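You operate a simulated robot arm through the tools that you are given. There is no shell and no other tool. Be economical: measure what you need, move in short steps, check, and stop when the job is done.

You are at the controls of a simulated robot arm. One attempt, no reset.

JOB
Free the tagged bottle: tag off, rack it by its mould number, tick its row GOOD.
Fine: lay the tag in the red tray; blue pen, back in its stand.
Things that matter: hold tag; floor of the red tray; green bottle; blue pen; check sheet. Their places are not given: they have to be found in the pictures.

Only the result counts: the job must be done as asked and must still hold three seconds after the hand-in. Knocking over, shifting, dropping, spilling or breaking anything else fails it.

ROBOT AND FRAMES
A 5-joint arm with a two-finger parallel gripper, fixed in place. Base frame: the origin is at the foot of the arm, x ahead of it, y to its left, z up; the work surface is at about z = 0.6. Lengths are in cm, angles in rad, forces in N, time in s.
With the tool pointing down near the work surface it reaches from about 26 to 60 cm from the base axis. Its first joint turns from -1.152 to 1.152 rad. The tool tilts only in the upright plane through the base axis and itself; it spins freely about its own axis. Payload 1.57 kg.
The TCP is the grasp point between the finger pads, 3 cm short of the fingertips. In the tool frame z runs along the fingers and y along their closing line. Largest opening 8 cm; finger width 1.7, thickness 1.2; the body of the gripper, 4 by 8.2 cm, starts 8 cm behind the TCP.
Orientation is that of the tool frame in the base frame, as a unit quaternion [w, x, y, z]. With the fingers straight down and closing along the base's y, the tool's x points along the base's -x, its y along +y and its z along -z.

CONTROLS
- The arm moves only by the tool move_arm. Its argument "targets" is a list of rows, each an object of numbers (a shift or turn left out is 0, a gripper value left out holds the last): "tx", "ty", "tz": the shift along the tool's x, y, z in cm; "ax", "ay", "az": the turn, a rotation vector about the tool's x, y, z in rad; "grip": the gripper command, from -1 (fully open) to 1 (shut), values between in proportion. In form: [{"tx": .., "ty": .., "tz": .., "ax": .., "ay": .., "az": .., "grip": ..}, ...]. A call has 1 to 8 rows; each row shifts and turns the commanded pose from where the row before left it, along the tool's axes as they then stand. Rows are played at 5 a second. More than 5 cm and 0.15 rad between two rows, or a gripper value outside its range, and nothing of the call is played. A pose out of reach is approached as far as the arm can. The call stops where the force on the tool passes 40 N (or 10 N more than at its start, if that is more) or the arm is blocked; 0.2 s more then pass. Each finger travels about 15.3 cm/s and halts on what it meets, pressing with about 43 N; the grip force reading is that of the motor and also rises with nothing between the fingers. The clock runs only during rows and for 0.2 s after the last one: add rows that do not move to give the fingers time. It gives the time, the measured TCP pose, the force on the tool (base axes), the opening and the grip force at its end, in the units of the frame above (readings bear some noise).
- Cameras (640 x 400 px; columns grow to the right, rows downward): "scene" is fixed at [3.07, 39.05, 52.04]; the picture's right is [-0.81, -0.59, 0.00], its down [-0.35, 0.49, -0.80] and it looks along [0.47, -0.65, -0.60] (base axes); focal length 310 px, centre (320, 200). "wrist" rides on the gripper at [-3.2, 0, -7.8] in the tool frame; the picture's right is [0.00, -1.00, 0.00], its down [0.97, 0.00, -0.24] and it looks along [0.24, 0.00, 0.97] (tool axes); focal length 218 px, centre (320, 200).
- get_image(camera): a new picture of that camera. It takes no simulated time.
- measure_at(camera, pixels): for up to 12 pixels [column, row] of the newest picture of that camera ("zoom" is the newest enlarged one), the place [x, y, z] in the base frame of the surface seen there, good to about 0.2 cm. It takes no simulated time.
- inspect(camera, box): a new picture of the part [left, top, right, bottom] of that camera's present view, enlarged. It takes no simulated time.
- job_done(): hands the job in; it is judged then, once.

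Keep the steps short. Do not move on a guess: measure, check each grasp and each placing, and mend mistakes. In all there are 80 turns and 54 pictures (those below and enlarged ones count). Leave the gripper open and the arm clear of the work at the hand-in unless told otherwise, and finish with a single line.

The tools are called by a JSON object that holds its "op" and its "data". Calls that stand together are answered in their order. move_arm: Moves the arm, as the interface text tells. Its arguments: {"type":"object","properties":{"targets":{"type":"array"}},"required":["targets"]} The other tools are called the same way: get_image (camera) takes a picture; measure_at (camera, pixels) gives the place of the surface under pixels of a picture; inspect (camera, box) takes an enlarged picture of a part of a camera's view; job_done () hands the job in.

At the start:

```text
t: 0.0
tcp_pos: [39.86, -6.88, 28.68]
tcp_rot: [0.0, 0.0, 1.0, 0.0]
ft_force: [0.9, 0.7, -0.7]
width: 7.98
gripper_force: 0.1
```

scene: 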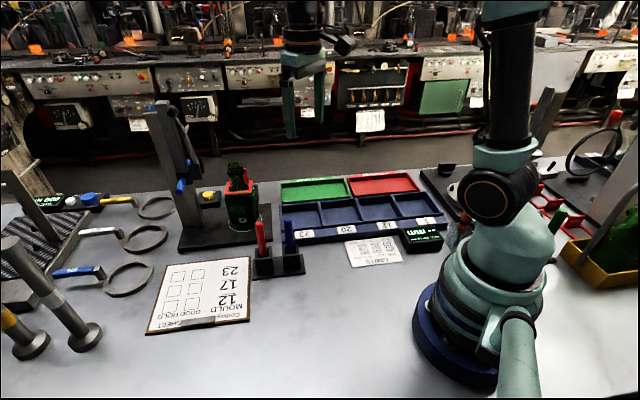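
wrist: 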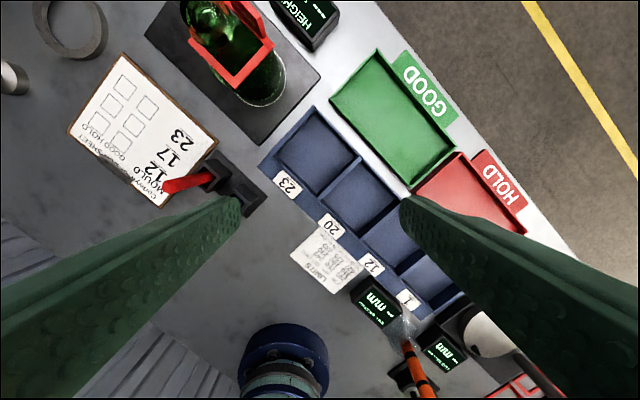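

I see the green bottle with a red tag at scene (240,200), the pens at (262,245) and (290,245), the sheet at (200,295), and the racks and trays at (360,200). I'll enlarge these areas.

{"op": "inspect", "data": {"camera": "scene", "box": [170, 140, 310, 280]}}

{"op": "inspect", "data": {"camera": "scene", "box": [270, 160, 450, 270]}}

{"op": "inspect", "data": {"camera": "wrist", "box": [60, 0, 360, 220]}}

```text
2.86 times, centred on (240, 210) of scene
```

zoom: 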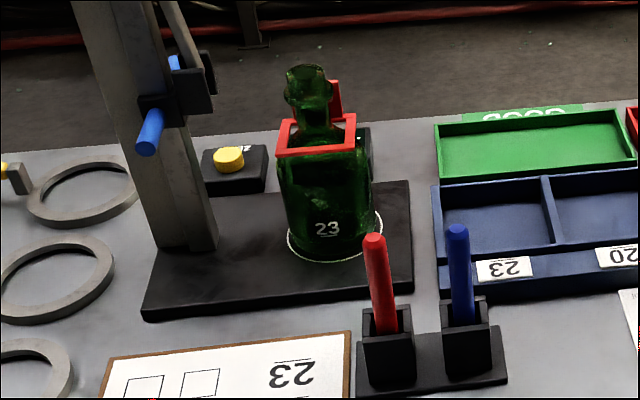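

```text
3.56 times, centred on (360, 215) of scene
```

zoom: 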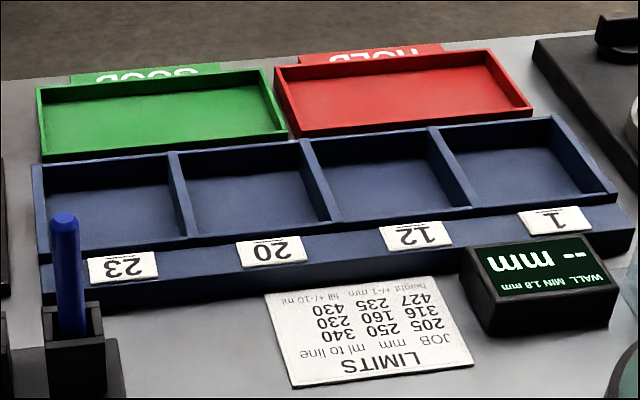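

```text
1.82 times, centred on (210, 110) of wrist
```

zoom: 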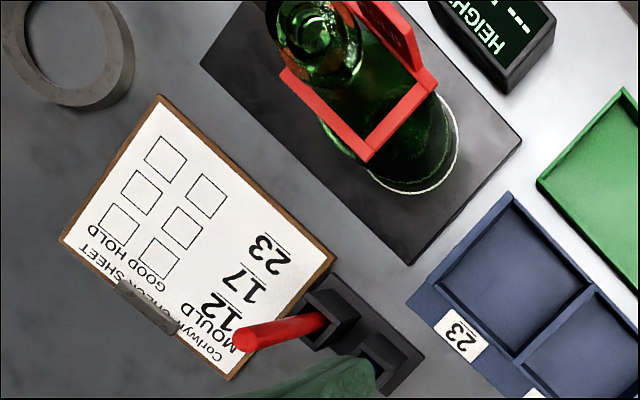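

I read "23" on the bottle. I'll enlarge it to confirm, and measure the bottle and tag.

{"op": "inspect", "data": {"camera": "scene", "box": [215, 150, 285, 240]}}

{"op": "measure_at", "data": {"camera": "scene", "pixels": [[237, 166], [241, 222], [261, 225], [289, 225], [262, 262], [290, 262], [200, 235], [185, 186], [305, 218], [301, 233], [380, 184], [318, 188]]}}

{"op": "measure_at", "data": {"camera": "wrist", "pixels": [[124, 88], [147, 106], [112, 104], [137, 124], [105, 121], [128, 142], [183, 135], [165, 185], [225, 190], [250, 190], [317, 152], [465, 195]]}}

```text
4.44 times, centred on (250, 195) of scene
```

zoom: 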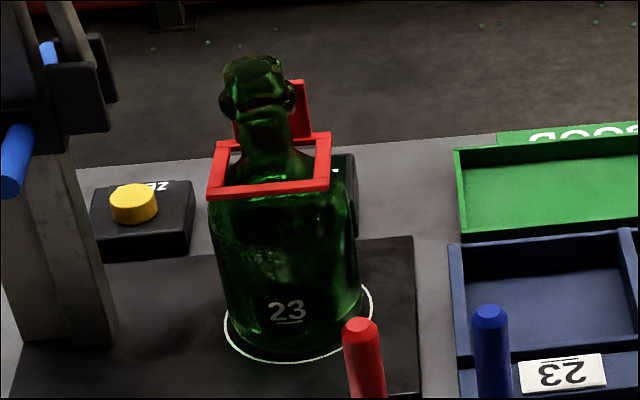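

```text
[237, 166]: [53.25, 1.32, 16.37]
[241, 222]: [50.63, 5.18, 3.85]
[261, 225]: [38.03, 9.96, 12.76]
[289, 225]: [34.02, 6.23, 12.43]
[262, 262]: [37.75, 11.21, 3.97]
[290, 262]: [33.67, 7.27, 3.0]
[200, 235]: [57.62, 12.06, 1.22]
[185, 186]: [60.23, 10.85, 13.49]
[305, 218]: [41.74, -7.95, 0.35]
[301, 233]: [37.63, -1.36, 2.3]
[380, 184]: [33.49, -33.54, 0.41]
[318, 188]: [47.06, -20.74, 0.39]
```

```text
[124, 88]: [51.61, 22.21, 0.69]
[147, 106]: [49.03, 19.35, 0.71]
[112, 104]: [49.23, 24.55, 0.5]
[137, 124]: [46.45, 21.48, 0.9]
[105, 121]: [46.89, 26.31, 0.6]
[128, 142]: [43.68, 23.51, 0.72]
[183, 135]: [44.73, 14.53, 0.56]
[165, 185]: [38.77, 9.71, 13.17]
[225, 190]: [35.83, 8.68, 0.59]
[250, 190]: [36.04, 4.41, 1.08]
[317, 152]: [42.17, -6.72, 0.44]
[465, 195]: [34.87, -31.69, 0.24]
```

The bottle's mould number is 23. Next I'll measure the tag, bottle, tower and tray corners more densely in the scene view.

{"op": "measure_at", "data": {"camera": "scene", "pixels": [[160, 108], [185, 115], [196, 155], [178, 130], [200, 180], [207, 195]]}}

{"op": "measure_at", "data": {"camera": "zoom", "pixels": [[212, 188], [325, 187], [322, 140], [220, 150], [300, 90], [303, 130], [240, 128], [255, 70], [222, 250], [355, 240], [290, 340], [290, 360]]}}

{"op": "measure_at", "data": {"camera": "wrist", "pixels": [[238, 76], [265, 42], [195, 43], [258, 20], [208, 14], [312, 106], [260, 162], [362, 158], [318, 192], [411, 187], [428, 175], [515, 228]]}}

```text
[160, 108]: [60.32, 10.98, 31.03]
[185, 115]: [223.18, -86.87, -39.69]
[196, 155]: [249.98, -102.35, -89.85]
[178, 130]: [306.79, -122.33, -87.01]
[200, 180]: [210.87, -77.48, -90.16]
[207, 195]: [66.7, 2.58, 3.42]
```

```text
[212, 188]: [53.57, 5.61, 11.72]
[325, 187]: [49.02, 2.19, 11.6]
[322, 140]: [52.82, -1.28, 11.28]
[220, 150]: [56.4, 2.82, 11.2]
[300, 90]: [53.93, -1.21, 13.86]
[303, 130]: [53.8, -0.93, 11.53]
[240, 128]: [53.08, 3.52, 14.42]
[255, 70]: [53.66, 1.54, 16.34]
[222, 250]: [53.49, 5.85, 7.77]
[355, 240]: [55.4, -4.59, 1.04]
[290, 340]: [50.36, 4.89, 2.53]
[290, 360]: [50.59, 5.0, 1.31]
```

```text
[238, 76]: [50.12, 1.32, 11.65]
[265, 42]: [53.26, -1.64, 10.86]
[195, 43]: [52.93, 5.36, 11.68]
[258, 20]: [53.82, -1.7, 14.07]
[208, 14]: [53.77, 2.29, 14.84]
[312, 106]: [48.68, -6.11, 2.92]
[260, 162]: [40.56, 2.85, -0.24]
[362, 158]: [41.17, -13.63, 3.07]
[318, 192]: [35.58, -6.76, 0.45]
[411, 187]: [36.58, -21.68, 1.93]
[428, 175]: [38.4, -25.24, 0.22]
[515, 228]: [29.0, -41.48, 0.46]
```

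The tag is a square ring at z≈11.3 around the neck, with an upright flag on the far side. I'll move the hand toward the bottle, staying high, for a closer overhead look.

{"op": "move_arm", "data": {"targets": [{"tx": -2, "ty": 3}, {"tx": -2, "ty": 3}, {"tx": -2, "ty": 3}, {}]}}

{"op": "get_image", "data": {"camera": "wrist"}}

{"op": "inspect", "data": {"camera": "wrist", "box": [220, 0, 420, 140]}}

```text
t: 1.0
tcp_pos: [46.0, 2.06, 28.67]
tcp_rot: [0.0, 0.0, 1.0, 0.0]
ft_force: [0.6, 0.5, -0.6]
width: 8.01
gripper_force: 0.0
```

```text
47 pictures are left
```

wrist: 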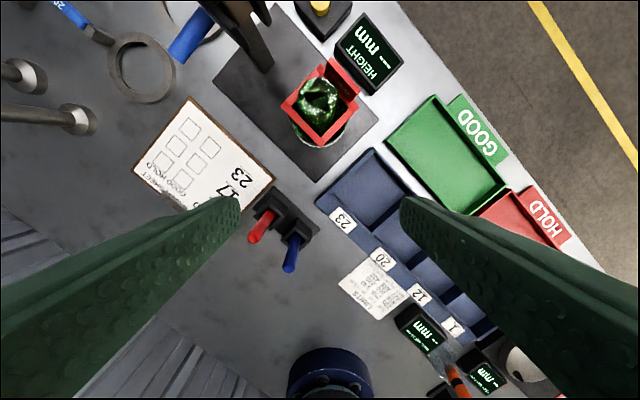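

```text
2.86 times, centred on (320, 70) of wrist
```

zoom: 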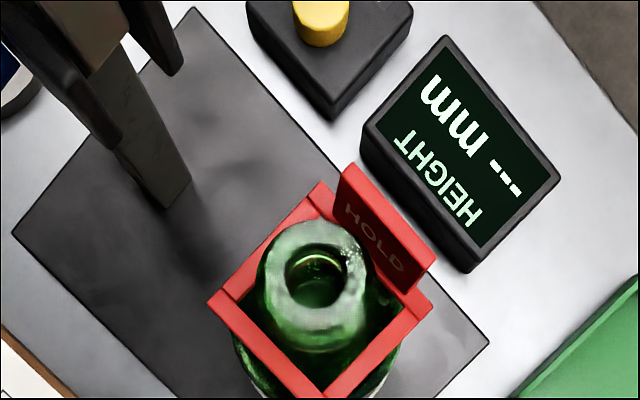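

{"op": "measure_at", "data": {"camera": "zoom", "pixels": [[322, 190], [215, 303], [325, 392], [425, 308], [350, 168], [430, 258], [412, 288], [275, 270], [365, 270], [320, 235], [315, 340], [337, 192]]}}

{"op": "measure_at", "data": {"camera": "wrist", "pixels": [[265, 212], [290, 236], [291, 268], [258, 240], [208, 145], [196, 164], [350, 213], [372, 152], [320, 203], [410, 192], [380, 180], [232, 20]]}}

```text
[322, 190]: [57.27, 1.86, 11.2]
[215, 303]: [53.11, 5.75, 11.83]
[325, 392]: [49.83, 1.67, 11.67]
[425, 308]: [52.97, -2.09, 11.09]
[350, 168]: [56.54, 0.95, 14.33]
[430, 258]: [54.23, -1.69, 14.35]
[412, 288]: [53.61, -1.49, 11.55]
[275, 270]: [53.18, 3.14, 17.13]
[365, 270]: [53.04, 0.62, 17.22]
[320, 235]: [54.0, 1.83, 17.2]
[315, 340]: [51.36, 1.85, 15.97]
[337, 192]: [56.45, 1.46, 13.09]
```

```text
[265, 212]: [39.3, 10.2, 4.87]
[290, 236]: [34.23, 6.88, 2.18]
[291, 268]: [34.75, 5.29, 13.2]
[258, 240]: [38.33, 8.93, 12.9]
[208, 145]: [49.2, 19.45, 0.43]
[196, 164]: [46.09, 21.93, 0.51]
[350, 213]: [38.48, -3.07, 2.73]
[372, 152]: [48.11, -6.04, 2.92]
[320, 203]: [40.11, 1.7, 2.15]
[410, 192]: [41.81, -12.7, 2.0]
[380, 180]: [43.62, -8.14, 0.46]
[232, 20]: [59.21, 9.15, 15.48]
```

The flag runs from (56.5,1.0) to (54.2,-1.7), top z 14.35, and the bottle axis is near (53.1,1.85). The gauge arm comes close, so I'll measure its reach.

{"op": "measure_at", "data": {"camera": "zoom", "pixels": [[175, 70], [165, 20], [110, 140], [60, 100], [110, 50], [185, 180], [150, 5], [370, 140], [465, 265], [445, 45]]}}

{"op": "measure_at", "data": {"camera": "wrist", "pixels": [[265, 65], [258, 20], [268, 10], [240, 5], [190, 45], [272, 70]]}}

{"op": "inspect", "data": {"camera": "scene", "box": [130, 80, 270, 220]}}

```text
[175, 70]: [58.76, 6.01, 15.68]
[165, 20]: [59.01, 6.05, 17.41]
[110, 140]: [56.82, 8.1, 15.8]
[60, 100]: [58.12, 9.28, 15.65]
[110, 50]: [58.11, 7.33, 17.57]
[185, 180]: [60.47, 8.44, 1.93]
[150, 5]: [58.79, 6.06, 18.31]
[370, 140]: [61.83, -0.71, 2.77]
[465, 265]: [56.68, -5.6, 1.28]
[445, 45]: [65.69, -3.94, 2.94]
```

```text
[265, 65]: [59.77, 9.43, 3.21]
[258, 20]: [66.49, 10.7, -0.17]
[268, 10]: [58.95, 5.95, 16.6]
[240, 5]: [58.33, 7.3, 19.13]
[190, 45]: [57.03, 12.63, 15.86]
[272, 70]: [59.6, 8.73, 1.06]
```

```text
2.86 times, centred on (200, 150) of scene
```

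zoom: 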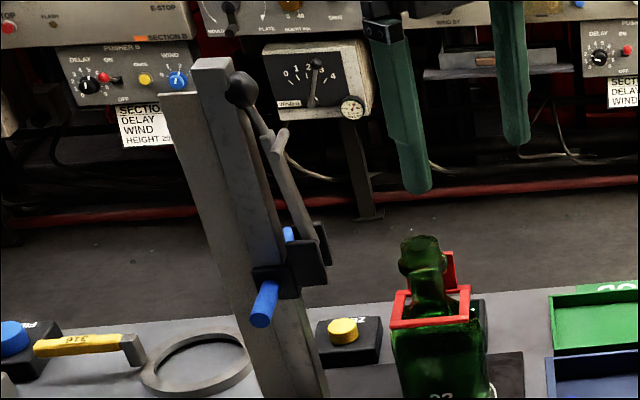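

The gauge carriage reaches (56.8–59, 6–8, z 16–19), and the flag's near edge stays clear of it. I'll move above the flag at this height, spin 0.73 rad so the fingers close along the flag's width, and part-close to about 5.2 cm.

{"op": "move_arm", "data": {"targets": [{"tx": -3.1, "ty": -0.8}, {"tx": -3.1, "ty": -0.8}, {"tx": -3.2, "ty": -0.8, "grip": -0.3}, {"az": 0.146}, {"az": 0.146}, {"az": 0.146}, {"az": 0.146}, {"az": 0.146}]}}

{"op": "get_image", "data": {"camera": "wrist"}}

```text
t: 2.8
tcp_pos: [55.41, -0.37, 28.79]
tcp_rot: [-0.001, 0.358, 0.934, 0.0]
ft_force: [-0.7, 0.6, 0.3]
width: 5.21
gripper_force: 0.1
```

```text
44 pictures are left
```

wrist: 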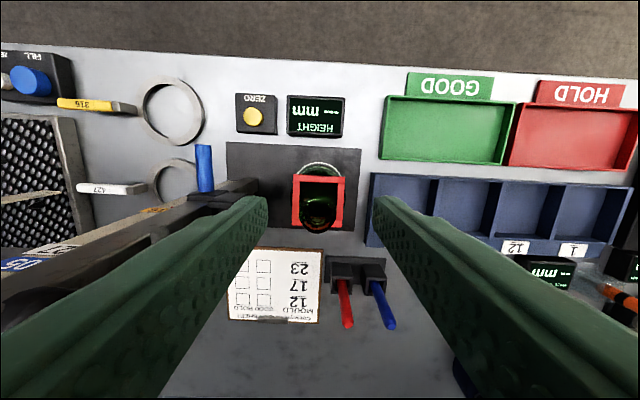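

Pose is right: the ring is centred at column 319 and square to the picture. I'll lower 9 cm, then look.

{"op": "move_arm", "data": {"targets": [{"tz": 3}, {"tz": 3}, {"tz": 3}, {}]}}

{"op": "get_image", "data": {"camera": "wrist"}}

{"op": "inspect", "data": {"camera": "scene", "box": [180, 100, 320, 240]}}

```text
t: 3.8
tcp_pos: [55.69, -0.41, 19.54]
tcp_rot: [0.0, 0.356, 0.935, 0.0]
ft_force: [0.3, -0.2, 0.2]
width: 5.19
gripper_force: 0.1
```

```text
43 pictures are left
```

wrist: 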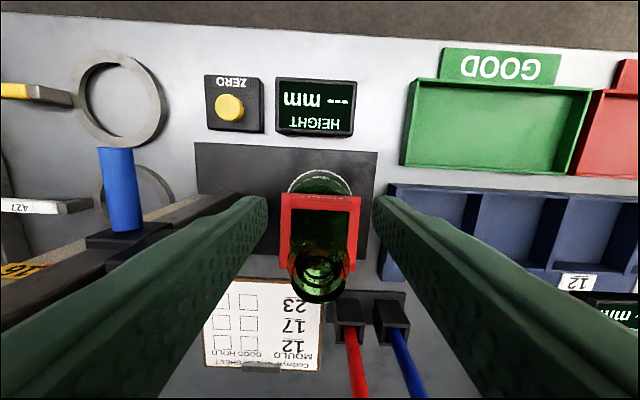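

```text
2.86 times, centred on (250, 170) of scene
```

zoom: 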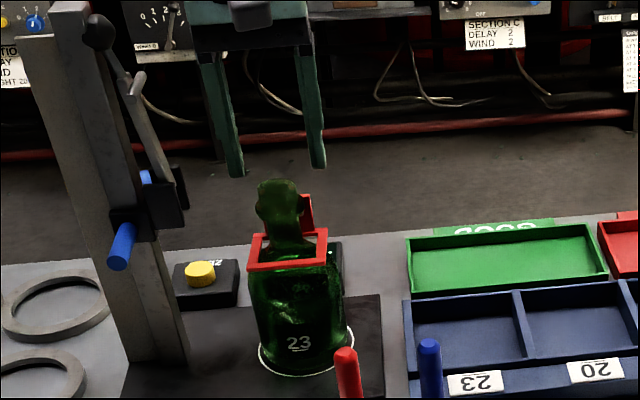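

The readback shows x 55.7. I'll measure the flag's top edge from here, around rows 193–208.

{"op": "measure_at", "data": {"camera": "wrist", "pixels": [[290, 196], [352, 198], [283, 200], [359, 203], [320, 197], [286, 260], [353, 265], [320, 206]]}}

{"op": "inspect", "data": {"camera": "wrist", "box": [260, 165, 380, 310]}}

```text
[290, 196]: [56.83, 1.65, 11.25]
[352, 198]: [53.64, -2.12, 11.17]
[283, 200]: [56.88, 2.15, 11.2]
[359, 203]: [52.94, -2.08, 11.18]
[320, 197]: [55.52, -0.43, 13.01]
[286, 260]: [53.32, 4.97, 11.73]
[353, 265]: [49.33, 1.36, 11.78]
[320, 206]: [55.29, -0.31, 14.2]
```

```text
2.76 times, centred on (320, 238) of wrist
```

zoom: 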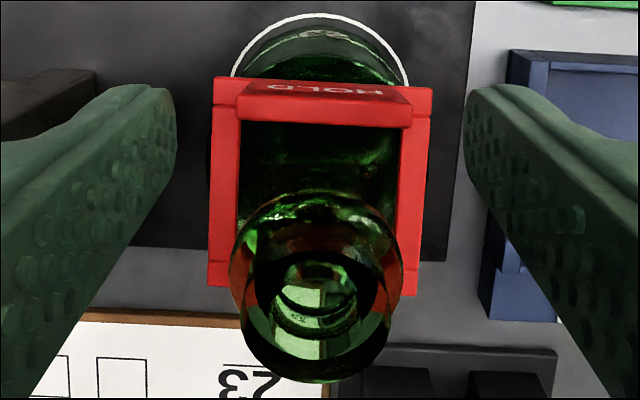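

The flag's top centre is (55.3,-0.3,14.2). I'll shift 0.3 cm toward it, lower to TCP z≈15.1 (tips ≈12.1, above the ring at 11.3), and close.

{"op": "move_arm", "data": {"targets": [{"tx": 0.3, "tz": 2.2}, {"tz": 2.2}, {}, {"grip": 1}, {}, {}]}}

{"op": "inspect", "data": {"camera": "scene", "box": [180, 100, 320, 240]}}

{"op": "get_image", "data": {"camera": "wrist"}}

```text
t: 5.2
tcp_pos: [55.13, -0.34, 15.24]
tcp_rot: [0.0, 0.357, 0.934, 0.001]
ft_force: [2.0, 0.6, 2.1]
width: 3.83
gripper_force: 42.5
```

```text
2.86 times, centred on (250, 170) of scene
```

zoom: 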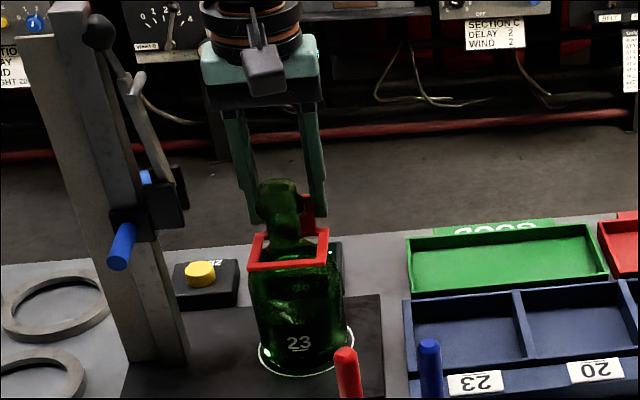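

```text
39 pictures are left
```

wrist: 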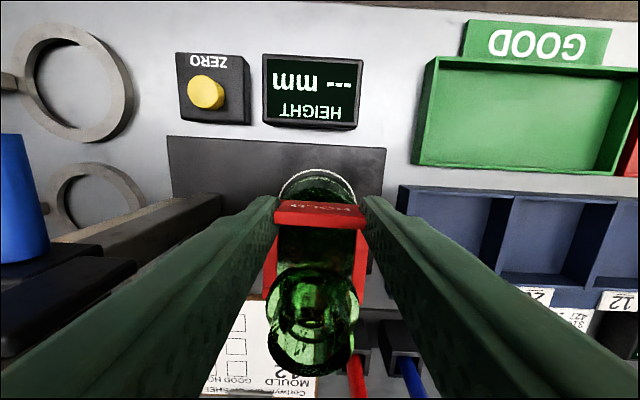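

The flag is gripped at width 3.83 with force 42. I'll lift straight up slowly by 7.5 cm so the ring clears the lip.

{"op": "move_arm", "data": {"targets": [{"tz": -1}, {"tz": -1.3}, {"tz": -1.3}, {"tz": -1.3}, {"tz": -1.3}, {"tz": -1.3}, {}]}}

{"op": "inspect", "data": {"camera": "scene", "box": [180, 100, 320, 240]}}

```text
t: 6.8
tcp_pos: [55.18, -0.16, 22.91]
tcp_rot: [0.0, 0.357, 0.934, 0.0]
ft_force: [-0.6, -0.3, -0.6]
width: 3.84
gripper_force: 43.1
```

```text
2.86 times, centred on (250, 170) of scene
```

zoom: 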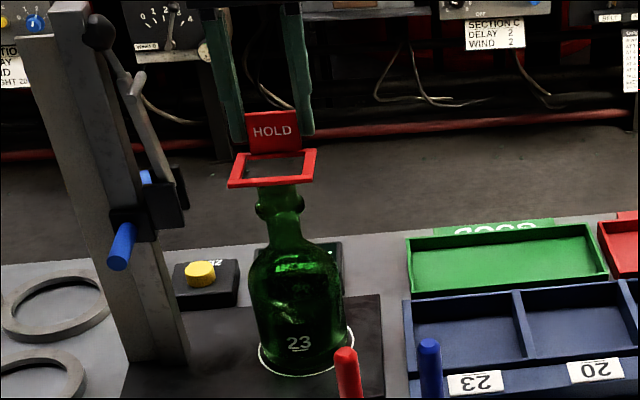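

The ring is off the neck and the bottle is still standing. I'll raise another 3 cm, then measure the red tray.

{"op": "move_arm", "data": {"targets": [{"tz": -3}, {}]}}

{"op": "inspect", "data": {"camera": "scene", "box": [270, 160, 450, 270]}}

{"op": "measure_at", "data": {"camera": "zoom", "pixels": [[292, 85], [487, 58], [515, 105], [308, 128], [400, 92], [278, 65], [490, 50], [400, 123], [115, 205], [60, 170], [170, 160], [180, 232]]}}

```text
t: 7.4
tcp_pos: [55.26, -0.32, 25.95]
tcp_rot: [0.0, 0.356, 0.934, 0.0]
ft_force: [0.1, -0.8, 0.3]
width: 3.84
gripper_force: 43.5
```

```text
3.56 times, centred on (360, 215) of scene
```

zoom: 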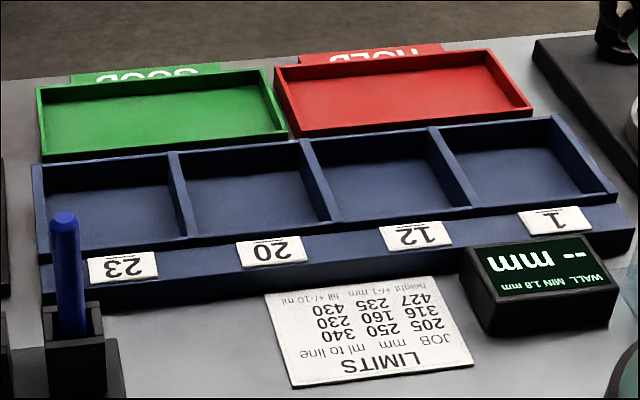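

```text
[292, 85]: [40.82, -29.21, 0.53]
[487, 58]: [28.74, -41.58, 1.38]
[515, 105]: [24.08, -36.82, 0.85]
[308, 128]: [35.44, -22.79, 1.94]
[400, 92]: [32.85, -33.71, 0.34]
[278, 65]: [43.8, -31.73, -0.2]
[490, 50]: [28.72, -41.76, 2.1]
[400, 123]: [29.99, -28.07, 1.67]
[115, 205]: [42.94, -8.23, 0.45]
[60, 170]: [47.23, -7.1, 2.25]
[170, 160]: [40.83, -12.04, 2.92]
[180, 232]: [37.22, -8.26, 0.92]
```

Red tray floor corners are about (40.8,-29.2), (28.8,-41.6), (24.5,-37) and (35.8,-23.5), with the rim at z≈2. I'll carry the tag there at height.

{"op": "move_arm", "data": {"targets": [{"tx": -0.72, "ty": -3.94}, {"tx": -0.72, "ty": -3.94}, {"tx": -0.72, "ty": -3.94}, {"tx": -0.72, "ty": -3.94}, {"tx": -0.72, "ty": -3.94}, {"tx": -0.72, "ty": -3.94}, {"tx": -0.72, "ty": -3.94}, {"tx": -0.72, "ty": -3.94}]}}

{"op": "move_arm", "data": {"targets": [{"tx": -0.72, "ty": -3.94}, {"tx": -0.72, "ty": -3.94}, {"tz": 4}, {"tz": 4}, {}]}}

{"op": "get_image", "data": {"camera": "wrist"}}

{"op": "get_image", "data": {"camera": "scene"}}

```text
t: 9.2
tcp_pos: [38.44, -27.42, 26.03]
tcp_rot: [0.0, 0.356, 0.934, 0.0]
ft_force: [0.5, -0.9, -0.2]
width: 3.84
gripper_force: 43.1
```

```text
t: 10.4
tcp_pos: [34.18, -34.31, 18.15]
tcp_rot: [0.0, 0.356, 0.934, 0.001]
ft_force: [-0.5, 0.3, -0.3]
width: 3.84
gripper_force: 43.4
```

```text
36 pictures are left
```

wrist: 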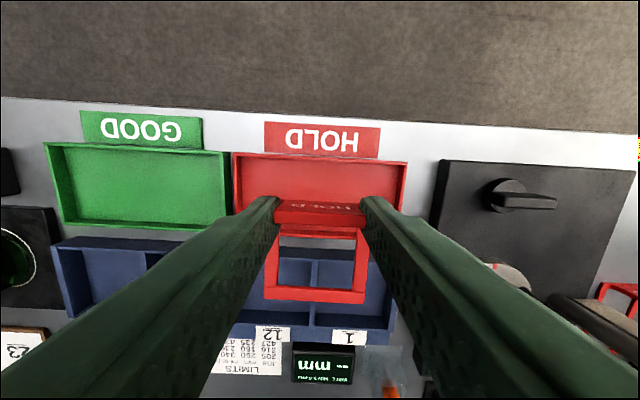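

```text
35 pictures are left
```

scene: 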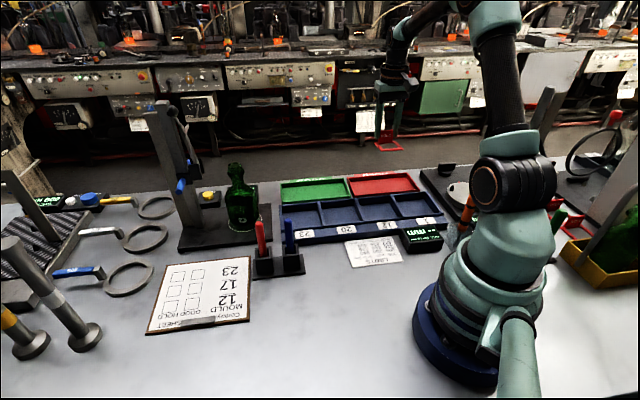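

I'll measure the tray's walls and floor, plus the ring, from this view.

{"op": "measure_at", "data": {"camera": "wrist", "pixels": [[235, 154], [406, 163], [243, 165], [397, 172], [320, 168], [250, 185], [395, 195], [268, 298], [365, 300], [320, 295], [320, 212], [320, 222]]}}

{"op": "measure_at", "data": {"camera": "scene", "pixels": [[352, 180], [380, 176], [358, 193], [385, 190], [412, 187], [385, 192], [412, 189], [356, 195], [409, 176]]}}

{"op": "inspect", "data": {"camera": "scene", "box": [335, 160, 430, 220]}}

```text
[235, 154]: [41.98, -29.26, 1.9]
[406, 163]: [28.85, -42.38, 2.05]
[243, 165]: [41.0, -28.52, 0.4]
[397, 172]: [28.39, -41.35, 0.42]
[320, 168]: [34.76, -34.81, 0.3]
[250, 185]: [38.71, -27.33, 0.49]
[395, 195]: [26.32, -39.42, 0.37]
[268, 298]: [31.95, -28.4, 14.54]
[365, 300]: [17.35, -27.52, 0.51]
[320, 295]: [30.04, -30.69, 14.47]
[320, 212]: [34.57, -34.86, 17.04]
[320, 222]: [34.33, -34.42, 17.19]
```

```text
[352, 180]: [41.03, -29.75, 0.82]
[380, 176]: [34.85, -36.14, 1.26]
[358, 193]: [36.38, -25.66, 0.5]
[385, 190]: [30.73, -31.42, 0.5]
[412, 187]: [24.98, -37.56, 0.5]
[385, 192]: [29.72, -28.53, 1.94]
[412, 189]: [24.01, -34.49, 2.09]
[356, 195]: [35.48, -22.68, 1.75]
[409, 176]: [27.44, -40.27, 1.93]
```

```text
6.67 times, centred on (382, 190) of scene
```

zoom: 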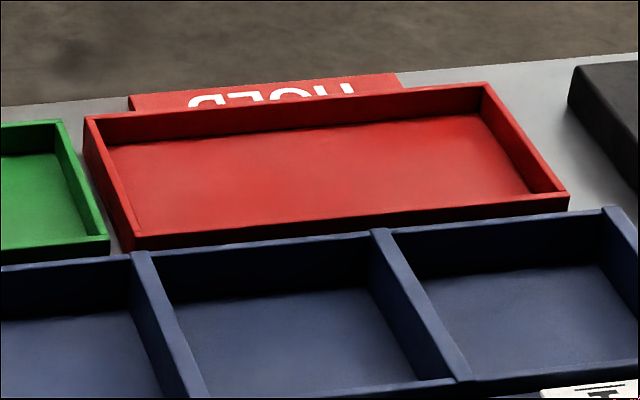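

Tray interior runs n≈41.7–49.4 across and is centred on the current position lengthwise. I'll shift 0.6 toward the inside, trim the spin by 0.05, and lower to TCP z≈5.9.

{"op": "move_arm", "data": {"targets": [{"tx": 0.6, "az": 0.05}, {"tz": 4}, {"tz": 4}, {"tz": 2.5}, {"tz": 1.7}, {}]}}

{"op": "inspect", "data": {"camera": "scene", "box": [335, 130, 430, 220]}}

{"op": "get_image", "data": {"camera": "wrist"}}

```text
t: 11.8
tcp_pos: [33.84, -33.88, 5.57]
tcp_rot: [0.0, 0.38, 0.925, 0.0]
ft_force: [-1.6, -0.3, -0.4]
width: 3.84
gripper_force: 42.8
```

```text
4.44 times, centred on (382, 175) of scene
```

zoom: 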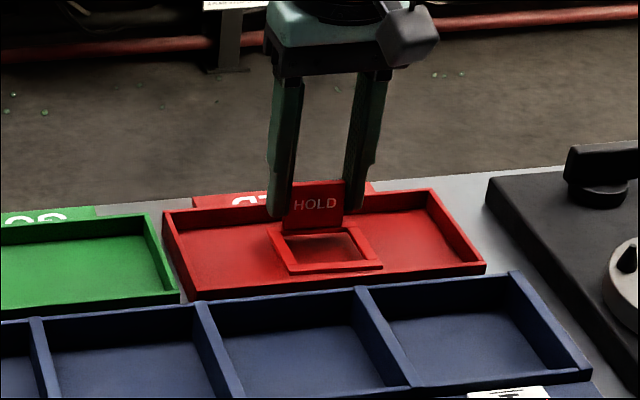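

```text
32 pictures are left
```

wrist: 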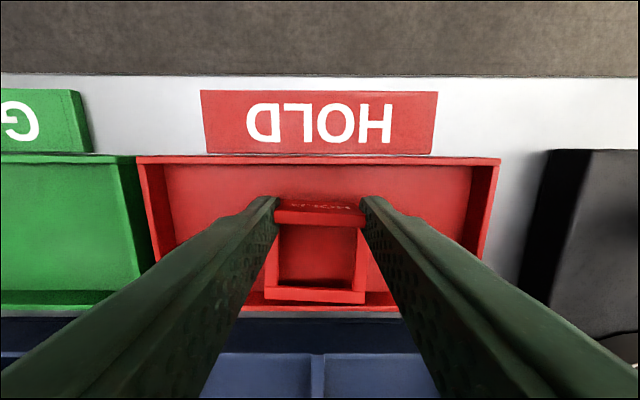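

The ring is inside the tray, just above its floor. I'll check the gaps to the near and far walls.

{"op": "measure_at", "data": {"camera": "wrist", "pixels": [[320, 166], [320, 180], [318, 295], [318, 305], [250, 300], [250, 308], [385, 308], [318, 260], [318, 204]]}}

```text
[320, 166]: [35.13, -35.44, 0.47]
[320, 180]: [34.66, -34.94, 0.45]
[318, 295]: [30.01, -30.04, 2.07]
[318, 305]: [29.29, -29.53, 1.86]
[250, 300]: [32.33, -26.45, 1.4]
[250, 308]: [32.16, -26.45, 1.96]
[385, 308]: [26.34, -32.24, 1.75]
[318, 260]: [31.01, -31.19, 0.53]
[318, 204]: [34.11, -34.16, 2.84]
```

The ring is about 0.9 cm above the floor. I'll move 0.4 cm outward and lower in small steps until it touches.

{"op": "move_arm", "data": {"targets": [{"tx": -0.4}, {"tz": 0.3}, {"tz": 0.2}, {}]}}

{"op": "inspect", "data": {"camera": "scene", "box": [350, 160, 420, 210]}}

```text
t: 12.8
tcp_pos: [34.16, -34.05, 5.11]
tcp_rot: [0.0, 0.38, 0.925, 0.0]
ft_force: [0.2, -0.7, -0.9]
width: 3.84
gripper_force: 43.0
```

```text
8.00 times, centred on (385, 185) of scene
```

zoom: 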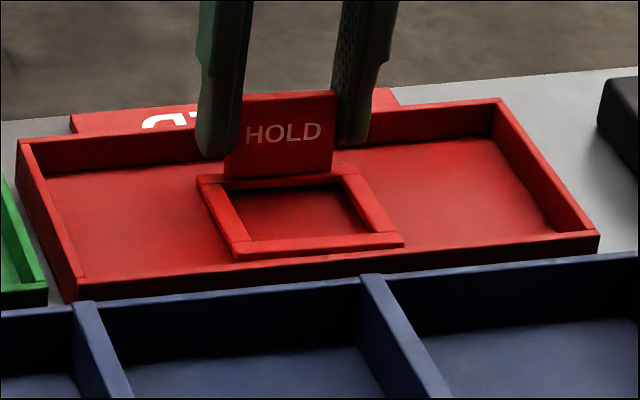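

No contact yet. I'll keep lowering gently.

{"op": "move_arm", "data": {"targets": [{"tz": 0.2}, {"tz": 0.15}, {}]}}

{"op": "measure_at", "data": {"camera": "zoom", "pixels": [[320, 245], [220, 200], [370, 205], [210, 183], [310, 205], [450, 200]]}}

```text
t: 13.6
tcp_pos: [34.26, -34.32, 4.92]
tcp_rot: [0.002, 0.38, 0.925, 0.0]
ft_force: [-1.3, 7.9, 32.8]
width: 3.84
gripper_force: 43.7
```

```text
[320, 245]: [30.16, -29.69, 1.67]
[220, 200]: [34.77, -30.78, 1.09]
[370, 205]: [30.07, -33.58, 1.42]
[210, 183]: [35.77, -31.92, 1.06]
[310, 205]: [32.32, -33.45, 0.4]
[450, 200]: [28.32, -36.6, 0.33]
```

Contact at 33 N. I'll ease up 0.1 and open part way.

{"op": "move_arm", "data": {"targets": [{"tz": -0.12}, {}, {"grip": -0.3}, {}, {}]}}

{"op": "move_arm", "data": {"targets": [{"tz": -2}, {"tz": -4}, {"tz": -4}, {"tz": -4}, {}]}}

{"op": "inspect", "data": {"camera": "scene", "box": [350, 160, 420, 210]}}

```text
t: 14.8
tcp_pos: [34.09, -34.11, 4.82]
tcp_rot: [0.001, 0.38, 0.925, 0.001]
ft_force: [-0.1, -0.7, -0.6]
width: 5.21
gripper_force: 0.0
```

```text
t: 16.0
tcp_pos: [33.93, -34.2, 19.21]
tcp_rot: [-0.001, 0.38, 0.925, 0.0]
ft_force: [0.5, -0.8, -0.8]
width: 5.2
gripper_force: 0.0
```

```text
8.00 times, centred on (385, 185) of scene
```

zoom: 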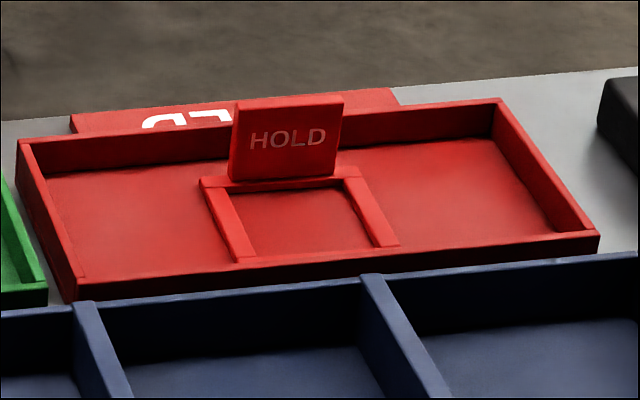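

The tag lies flat in the red tray. Next I'll rise and go back toward slot 23 to measure the cell from above.

{"op": "move_arm", "data": {"targets": [{"tz": -4.5}, {"tx": 1.8, "ty": 3.88, "tz": -2}, {"tx": 1.8, "ty": 3.88}, {"tx": 1.8, "ty": 3.88}, {"tx": 1.8, "ty": 3.88}, {"tx": 1.8, "ty": 3.88}, {"tx": 1.8, "ty": 3.88}, {"tx": 1.8, "ty": 3.88}]}}

{"op": "get_image", "data": {"camera": "wrist"}}

```text
t: 17.8
tcp_pos: [43.94, -6.24, 25.52]
tcp_rot: [0.0, 0.381, 0.925, 0.0]
ft_force: [0.0, -0.2, -0.4]
width: 5.19
gripper_force: 0.1
```

```text
29 pictures are left
```

wrist: 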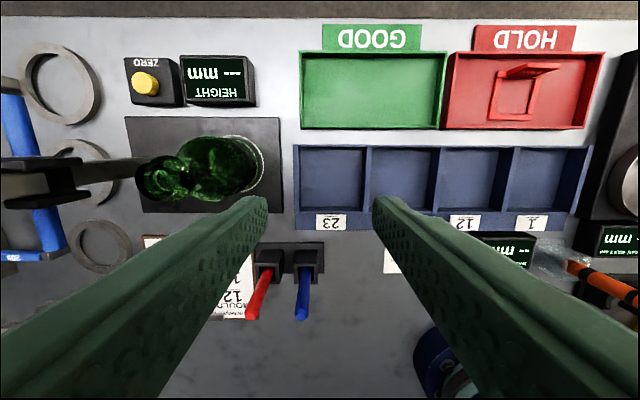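

I'll measure cell 23's walls and floor, and the bottle's body and neck, from here.

{"op": "measure_at", "data": {"camera": "wrist", "pixels": [[296, 148], [369, 149], [305, 180], [361, 180], [331, 155], [331, 208], [297, 180], [369, 180], [331, 148], [331, 213], [331, 180], [434, 180]]}}

{"op": "inspect", "data": {"camera": "wrist", "box": [120, 110, 400, 250]}}

{"op": "measure_at", "data": {"camera": "scene", "pixels": [[228, 200], [257, 200], [242, 190], [236, 165], [236, 180], [230, 172], [243, 172], [242, 226], [229, 225], [255, 226]]}}

```text
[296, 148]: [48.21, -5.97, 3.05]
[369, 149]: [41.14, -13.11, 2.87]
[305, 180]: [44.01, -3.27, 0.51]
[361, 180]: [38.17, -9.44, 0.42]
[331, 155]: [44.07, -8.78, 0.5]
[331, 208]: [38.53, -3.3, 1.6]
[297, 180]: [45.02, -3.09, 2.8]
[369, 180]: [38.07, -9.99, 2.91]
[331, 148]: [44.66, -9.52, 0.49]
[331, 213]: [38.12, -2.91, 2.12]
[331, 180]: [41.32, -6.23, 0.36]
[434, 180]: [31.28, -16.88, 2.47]
```

```text
2.29 times, centred on (260, 180) of wrist
```

zoom: 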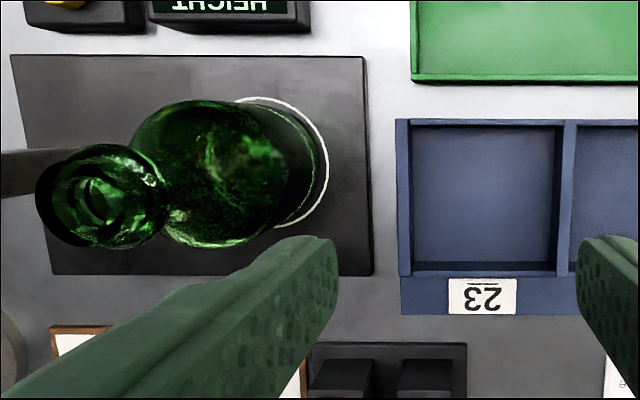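

```text
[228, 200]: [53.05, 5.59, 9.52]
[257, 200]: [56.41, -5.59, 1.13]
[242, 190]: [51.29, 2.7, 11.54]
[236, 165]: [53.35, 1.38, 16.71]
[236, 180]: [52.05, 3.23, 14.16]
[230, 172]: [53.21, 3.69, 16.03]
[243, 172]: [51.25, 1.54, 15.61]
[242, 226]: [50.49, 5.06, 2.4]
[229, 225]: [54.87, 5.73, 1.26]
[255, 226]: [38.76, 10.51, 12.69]
```

Cell 23 is about 9 x 8.5 cm inside, centred on (41.3,-6.4), with its floor at z≈0.4. I'll move over the bottle at this height.

{"op": "move_arm", "data": {"targets": [{"tx": -0.25, "ty": 4.04}, {"tx": -0.25, "ty": 4.04}, {"tx": -0.25, "ty": 4.04}, {}]}}

{"op": "get_image", "data": {"camera": "wrist"}}

```text
t: 18.8
tcp_pos: [53.12, 2.05, 25.45]
tcp_rot: [-0.001, 0.38, 0.925, 0.001]
ft_force: [0.8, -0.7, -0.4]
width: 5.22
gripper_force: 0.1
```

```text
27 pictures are left
```

wrist: 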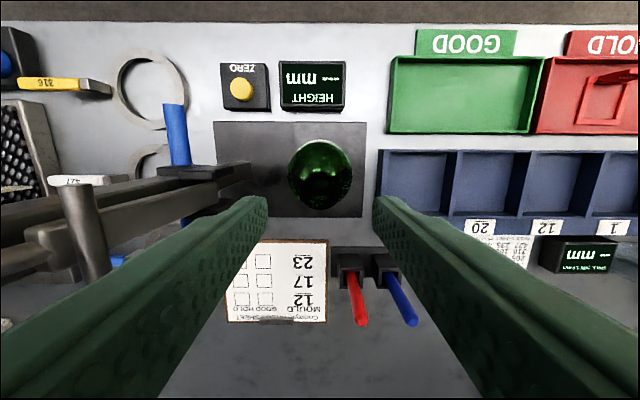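

{"op": "inspect", "data": {"camera": "wrist", "box": [270, 125, 370, 225]}}

{"op": "measure_at", "data": {"camera": "wrist", "pixels": [[320, 178], [305, 180], [335, 180], [320, 195], [320, 165], [289, 175], [351, 175], [320, 142], [320, 208], [245, 165]]}}

```text
4.00 times, centred on (320, 175) of wrist
```

zoom: 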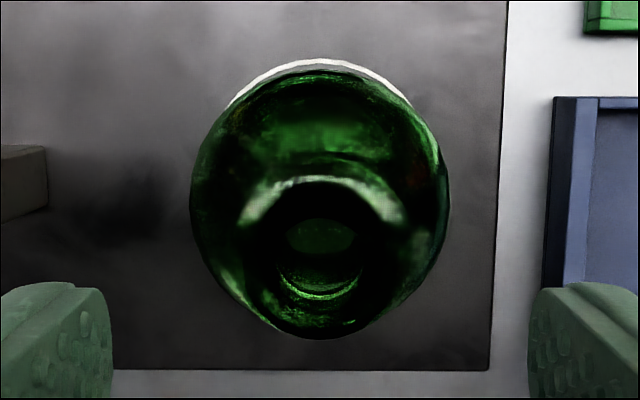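

```text
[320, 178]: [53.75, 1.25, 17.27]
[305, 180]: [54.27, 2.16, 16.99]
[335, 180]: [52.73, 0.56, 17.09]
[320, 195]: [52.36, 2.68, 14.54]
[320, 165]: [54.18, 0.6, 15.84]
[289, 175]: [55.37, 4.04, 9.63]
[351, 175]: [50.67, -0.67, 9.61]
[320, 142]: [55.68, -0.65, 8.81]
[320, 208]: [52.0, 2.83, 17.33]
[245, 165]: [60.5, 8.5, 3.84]
```

The neck is centred between the fingers, within 0.2 cm. I'll lower to TCP z≈15.8, so the pads sit on the lip and the tips are above the shoulder.

{"op": "move_arm", "data": {"targets": [{"tx": 0.1, "tz": 3}, {"tz": 3}, {"tz": 2}, {"tz": 1.6}, {}]}}

{"op": "inspect", "data": {"camera": "scene", "box": [180, 100, 320, 240]}}

```text
t: 20.0
tcp_pos: [52.96, 2.23, 15.8]
tcp_rot: [0.0, 0.38, 0.925, 0.0]
ft_force: [-0.5, 1.0, -0.2]
width: 5.19
gripper_force: 0.1
```

```text
2.86 times, centred on (250, 170) of scene
```

zoom: 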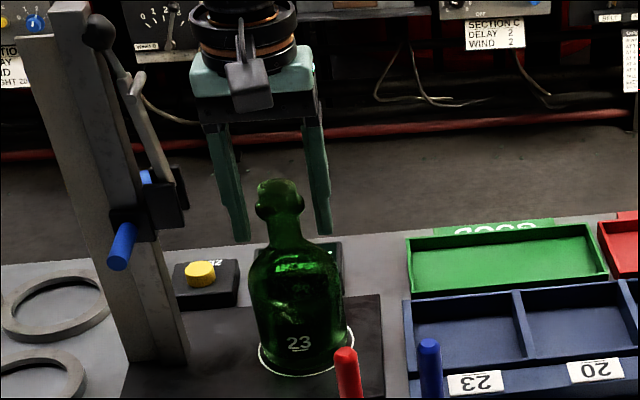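

The fingers straddle the neck. I'll close in stages.

{"op": "move_arm", "data": {"targets": [{"grip": 0}, {"grip": 0.12}, {"grip": 0.2}, {"grip": 0.26}, {"grip": 0.32}, {"grip": 0.4}, {"grip": 1}, {}]}}

{"op": "move_arm", "data": {"targets": [{"tz": -0.7}, {}]}}

{"op": "inspect", "data": {"camera": "scene", "box": [180, 100, 320, 240]}}

```text
t: 21.8
tcp_pos: [52.99, 2.2, 15.82]
tcp_rot: [0.0, 0.38, 0.925, 0.0]
ft_force: [0.3, -0.2, 0.3]
width: 3.72
gripper_force: 42.4
```

```text
t: 22.4
tcp_pos: [52.95, 2.15, 16.48]
tcp_rot: [0.0, 0.38, 0.925, 0.0]
ft_force: [0.7, -0.6, -3.3]
width: 3.73
gripper_force: 43.2
```

```text
2.86 times, centred on (250, 170) of scene
```

zoom: 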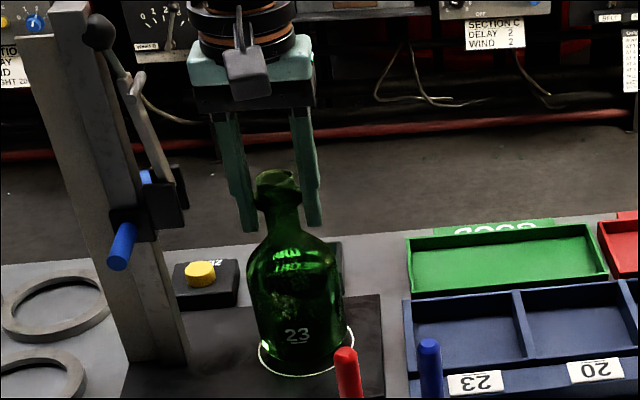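

The bottle is held at width 3.72 and carries about 3 N. I'll lift 5 cm more and carry it over slot 23.

{"op": "move_arm", "data": {"targets": [{"tz": -2.5}, {"tz": -2.5}, {"tx": 0.57, "ty": -3.57}, {"tx": 0.57, "ty": -3.57}, {"tx": 0.57, "ty": -3.57}, {"tx": 0.57, "ty": -3.57}, {}]}}

{"op": "get_image", "data": {"camera": "wrist"}}

{"op": "inspect", "data": {"camera": "scene", "box": [240, 120, 380, 260]}}

```text
t: 24.0
tcp_pos: [41.27, -6.4, 21.57]
tcp_rot: [0.0, 0.38, 0.925, -0.001]
ft_force: [0.6, 0.4, -3.9]
width: 3.74
gripper_force: 43.2
```

```text
23 pictures are left
```

wrist: 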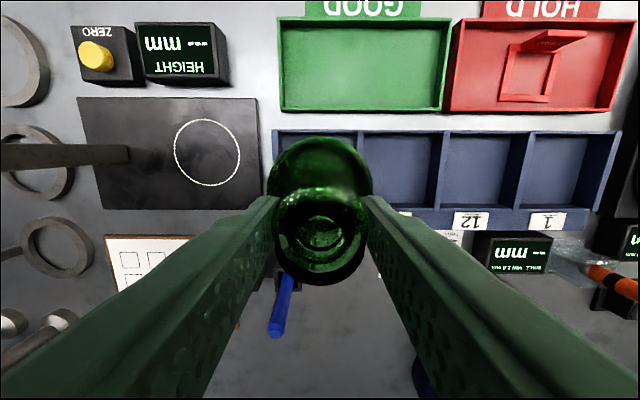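

```text
2.86 times, centred on (310, 190) of scene
```

zoom: 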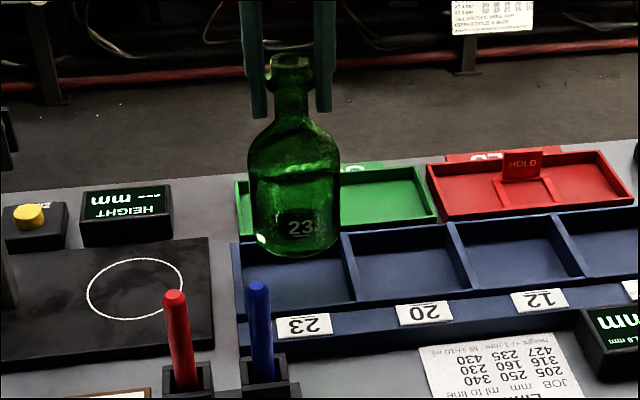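

I'll measure the cell rims and the bottle sides for the alignment.

{"op": "measure_at", "data": {"camera": "zoom", "pixels": [[238, 270], [242, 300], [346, 255], [352, 280], [300, 306], [270, 308], [330, 250], [270, 285], [252, 200], [338, 200], [295, 180], [295, 240]]}}

{"op": "measure_at", "data": {"camera": "wrist", "pixels": [[269, 170], [371, 175], [320, 139], [276, 165], [360, 165], [361, 195], [357, 165]]}}

```text
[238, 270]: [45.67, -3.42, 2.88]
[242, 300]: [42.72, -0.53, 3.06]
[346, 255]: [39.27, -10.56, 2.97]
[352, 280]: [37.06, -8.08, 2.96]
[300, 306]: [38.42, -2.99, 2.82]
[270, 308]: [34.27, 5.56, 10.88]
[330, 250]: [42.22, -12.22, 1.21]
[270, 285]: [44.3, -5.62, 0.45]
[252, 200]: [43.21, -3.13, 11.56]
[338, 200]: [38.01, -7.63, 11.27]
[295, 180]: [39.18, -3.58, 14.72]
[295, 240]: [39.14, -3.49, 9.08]
```

```text
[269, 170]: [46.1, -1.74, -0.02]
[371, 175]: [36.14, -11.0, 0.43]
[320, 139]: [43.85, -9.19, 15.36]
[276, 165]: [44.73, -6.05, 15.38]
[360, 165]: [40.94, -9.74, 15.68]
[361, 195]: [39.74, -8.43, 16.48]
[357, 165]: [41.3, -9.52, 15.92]
```

The bottle is centred at n≈33.95 (cell 33.9) and u≈24.5 (cell 24.8). I'll shift +0.25 along the tool's y and lower 4.5 cm.

{"op": "move_arm", "data": {"targets": [{"ty": 0.25}, {"tz": 1.5}, {"tz": 1.5}, {"tz": 1.5}, {}]}}

{"op": "inspect", "data": {"camera": "scene", "box": [260, 150, 350, 250]}}

```text
t: 25.2
tcp_pos: [41.68, -6.21, 17.09]
tcp_rot: [-0.001, 0.38, 0.925, 0.001]
ft_force: [0.4, -0.1, -2.8]
width: 3.72
gripper_force: 43.2
```

```text
4.00 times, centred on (305, 200) of scene
```

zoom: 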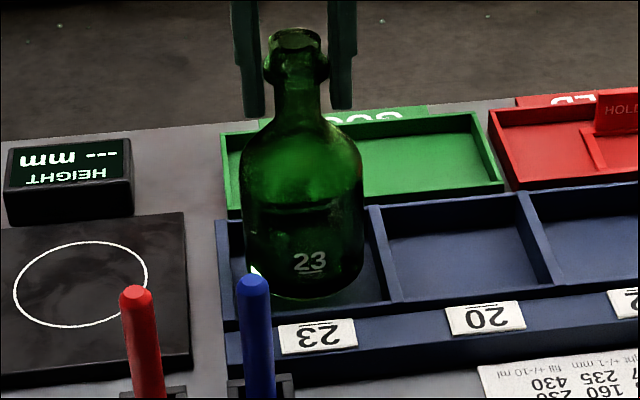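

The bottle is within the cell walls. I'll lower 1.4, then use small steps until contact.

{"op": "move_arm", "data": {"targets": [{"tz": 0.8}, {"tz": 0.6}, {"tz": 0.2}, {"tz": 0.15}, {}]}}

```text
t: 26.4
tcp_pos: [41.67, -6.3, 15.04]
tcp_rot: [0.001, 0.381, 0.925, 0.0]
ft_force: [-0.3, -0.9, -2.7]
width: 3.7
gripper_force: 43.2
```

{"op": "move_arm", "data": {"targets": [{"tz": 0.12}, {"tz": 0.1}, {}]}}

```text
t: 27.2
tcp_pos: [41.73, -6.23, 15.18]
tcp_rot: [0.001, 0.38, 0.925, 0.0]
ft_force: [-1.5, -0.7, 1.5]
width: 3.7
gripper_force: 43.2
```

The force changed from -2.7 to +1.5 N, so the bottle is standing on the floor. I'll open in stages and look.

{"op": "move_arm", "data": {"targets": [{"grip": 0}, {"grip": -0.15}, {"grip": -0.3}, {}]}}

{"op": "move_arm", "data": {"targets": [{"tz": -2}, {"tz": -4}, {"tz": -4}, {"tz": -2}, {}]}}

{"op": "inspect", "data": {"camera": "scene", "box": [230, 150, 370, 290]}}

```text
t: 28.2
tcp_pos: [41.75, -6.21, 15.17]
tcp_rot: [0.0, 0.38, 0.925, -0.001]
ft_force: [0.4, 0.3, -0.6]
width: 5.23
gripper_force: 0.0
```

```text
t: 29.4
tcp_pos: [41.92, -6.19, 27.06]
tcp_rot: [0.0, 0.38, 0.925, 0.0]
ft_force: [-0.4, -0.3, -0.1]
width: 5.17
gripper_force: 0.1
```

```text
2.86 times, centred on (300, 220) of scene
```

zoom: 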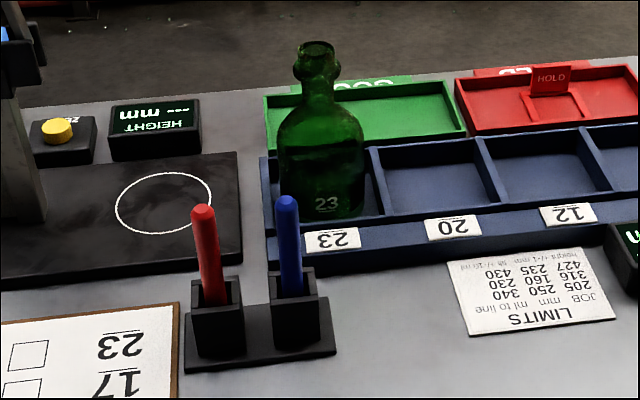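

The bottle stands upright in slot 23. Next I'll move above the blue pen, staying high, to measure it.

{"op": "move_arm", "data": {"targets": [{"tx": 3.5, "ty": 0.83}, {"tx": 3.5, "ty": 0.83}, {"tx": 3.5, "ty": 0.83}, {"tx": 3.5, "ty": 0.83}, {}]}}

{"op": "get_image", "data": {"camera": "wrist"}}

{"op": "inspect", "data": {"camera": "wrist", "box": [230, 120, 390, 260]}}

```text
t: 30.6
tcp_pos: [34.1, 6.15, 27.13]
tcp_rot: [-0.001, 0.38, 0.925, 0.0]
ft_force: [-0.8, 0.1, 0.4]
width: 5.16
gripper_force: 0.2
```

```text
19 pictures are left
```

wrist: 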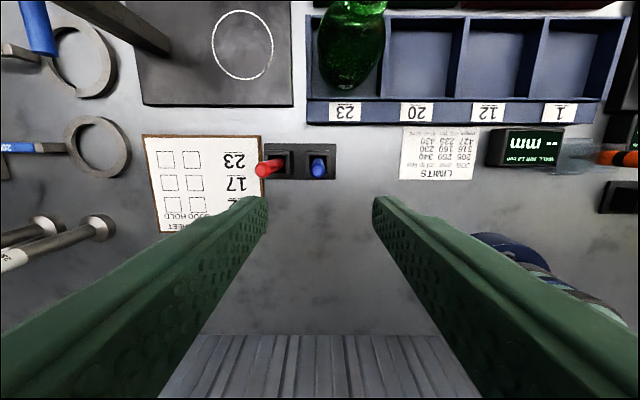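

```text
2.86 times, centred on (310, 190) of wrist
```

zoom: 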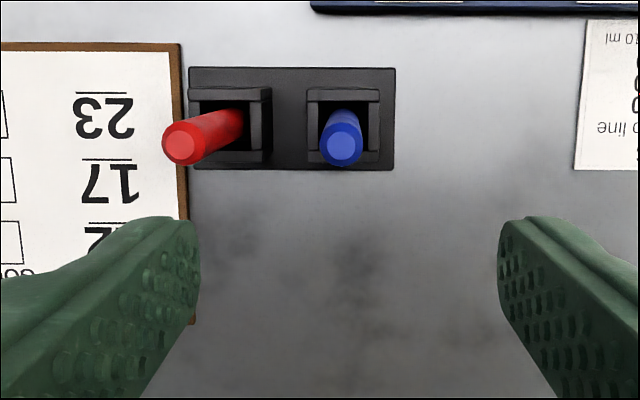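

{"op": "measure_at", "data": {"camera": "zoom", "pixels": [[340, 145], [326, 145], [356, 145], [340, 160], [343, 115], [315, 115], [373, 115], [343, 93], [315, 155], [373, 155], [184, 140], [215, 130]]}}

{"op": "measure_at", "data": {"camera": "wrist", "pixels": [[192, 159], [184, 152], [199, 152], [184, 167], [199, 167], [167, 160], [194, 182], [234, 161], [255, 142], [148, 142], [156, 230], [220, 158]]}}

{"op": "inspect", "data": {"camera": "wrist", "box": [130, 125, 280, 235]}}

```text
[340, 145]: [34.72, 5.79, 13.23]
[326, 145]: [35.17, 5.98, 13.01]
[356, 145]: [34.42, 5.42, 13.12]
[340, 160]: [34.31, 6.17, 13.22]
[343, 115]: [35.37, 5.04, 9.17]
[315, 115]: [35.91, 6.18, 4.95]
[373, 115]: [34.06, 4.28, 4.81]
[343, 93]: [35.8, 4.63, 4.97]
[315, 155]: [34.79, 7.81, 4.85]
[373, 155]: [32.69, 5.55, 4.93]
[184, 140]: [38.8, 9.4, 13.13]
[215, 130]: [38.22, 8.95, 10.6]
```

```text
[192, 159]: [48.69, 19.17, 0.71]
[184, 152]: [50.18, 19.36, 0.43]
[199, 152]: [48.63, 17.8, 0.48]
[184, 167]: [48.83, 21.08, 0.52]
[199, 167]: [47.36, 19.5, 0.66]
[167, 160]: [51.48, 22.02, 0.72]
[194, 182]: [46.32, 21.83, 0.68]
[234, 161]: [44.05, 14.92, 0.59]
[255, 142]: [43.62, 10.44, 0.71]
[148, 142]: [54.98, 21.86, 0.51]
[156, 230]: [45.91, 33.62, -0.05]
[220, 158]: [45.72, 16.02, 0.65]
```

```text
3.64 times, centred on (205, 180) of wrist
```

zoom: 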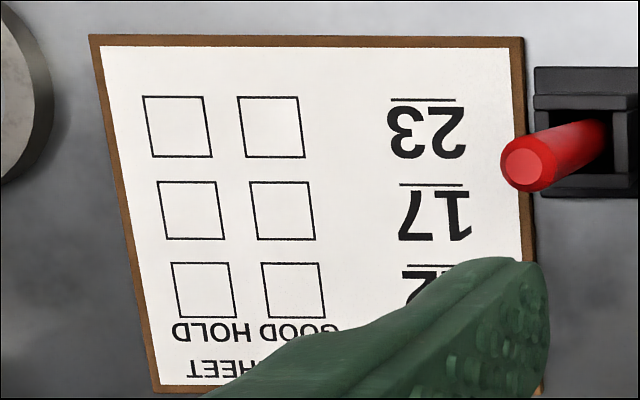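

The pen top is (34.6,5.8,13.2) and the socket rim is z 4.9, centred at (34.35,5.95). The GOOD box for row 23 is centred near (48.8,19.4). I'll narrow to about 3.2 cm, align, and lower to TCP z 18 to check.

{"op": "move_arm", "data": {"targets": [{"tx": -0.75, "ty": 0.1, "grip": 0.2}, {"tz": 4.5}, {"tz": 4.6}, {}]}}

{"op": "inspect", "data": {"camera": "wrist", "box": [230, 130, 410, 270]}}

```text
t: 31.6
tcp_pos: [34.48, 5.53, 17.71]
tcp_rot: [0.0, 0.38, 0.925, 0.0]
ft_force: [-0.4, -0.4, 0.1]
width: 3.2
gripper_force: 0.0
```

```text
2.86 times, centred on (320, 200) of wrist
```

zoom: 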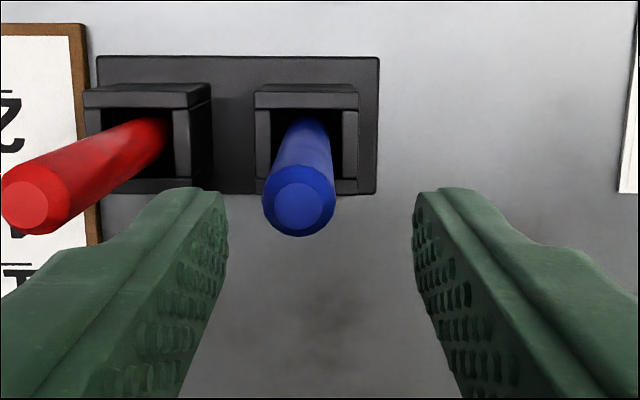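

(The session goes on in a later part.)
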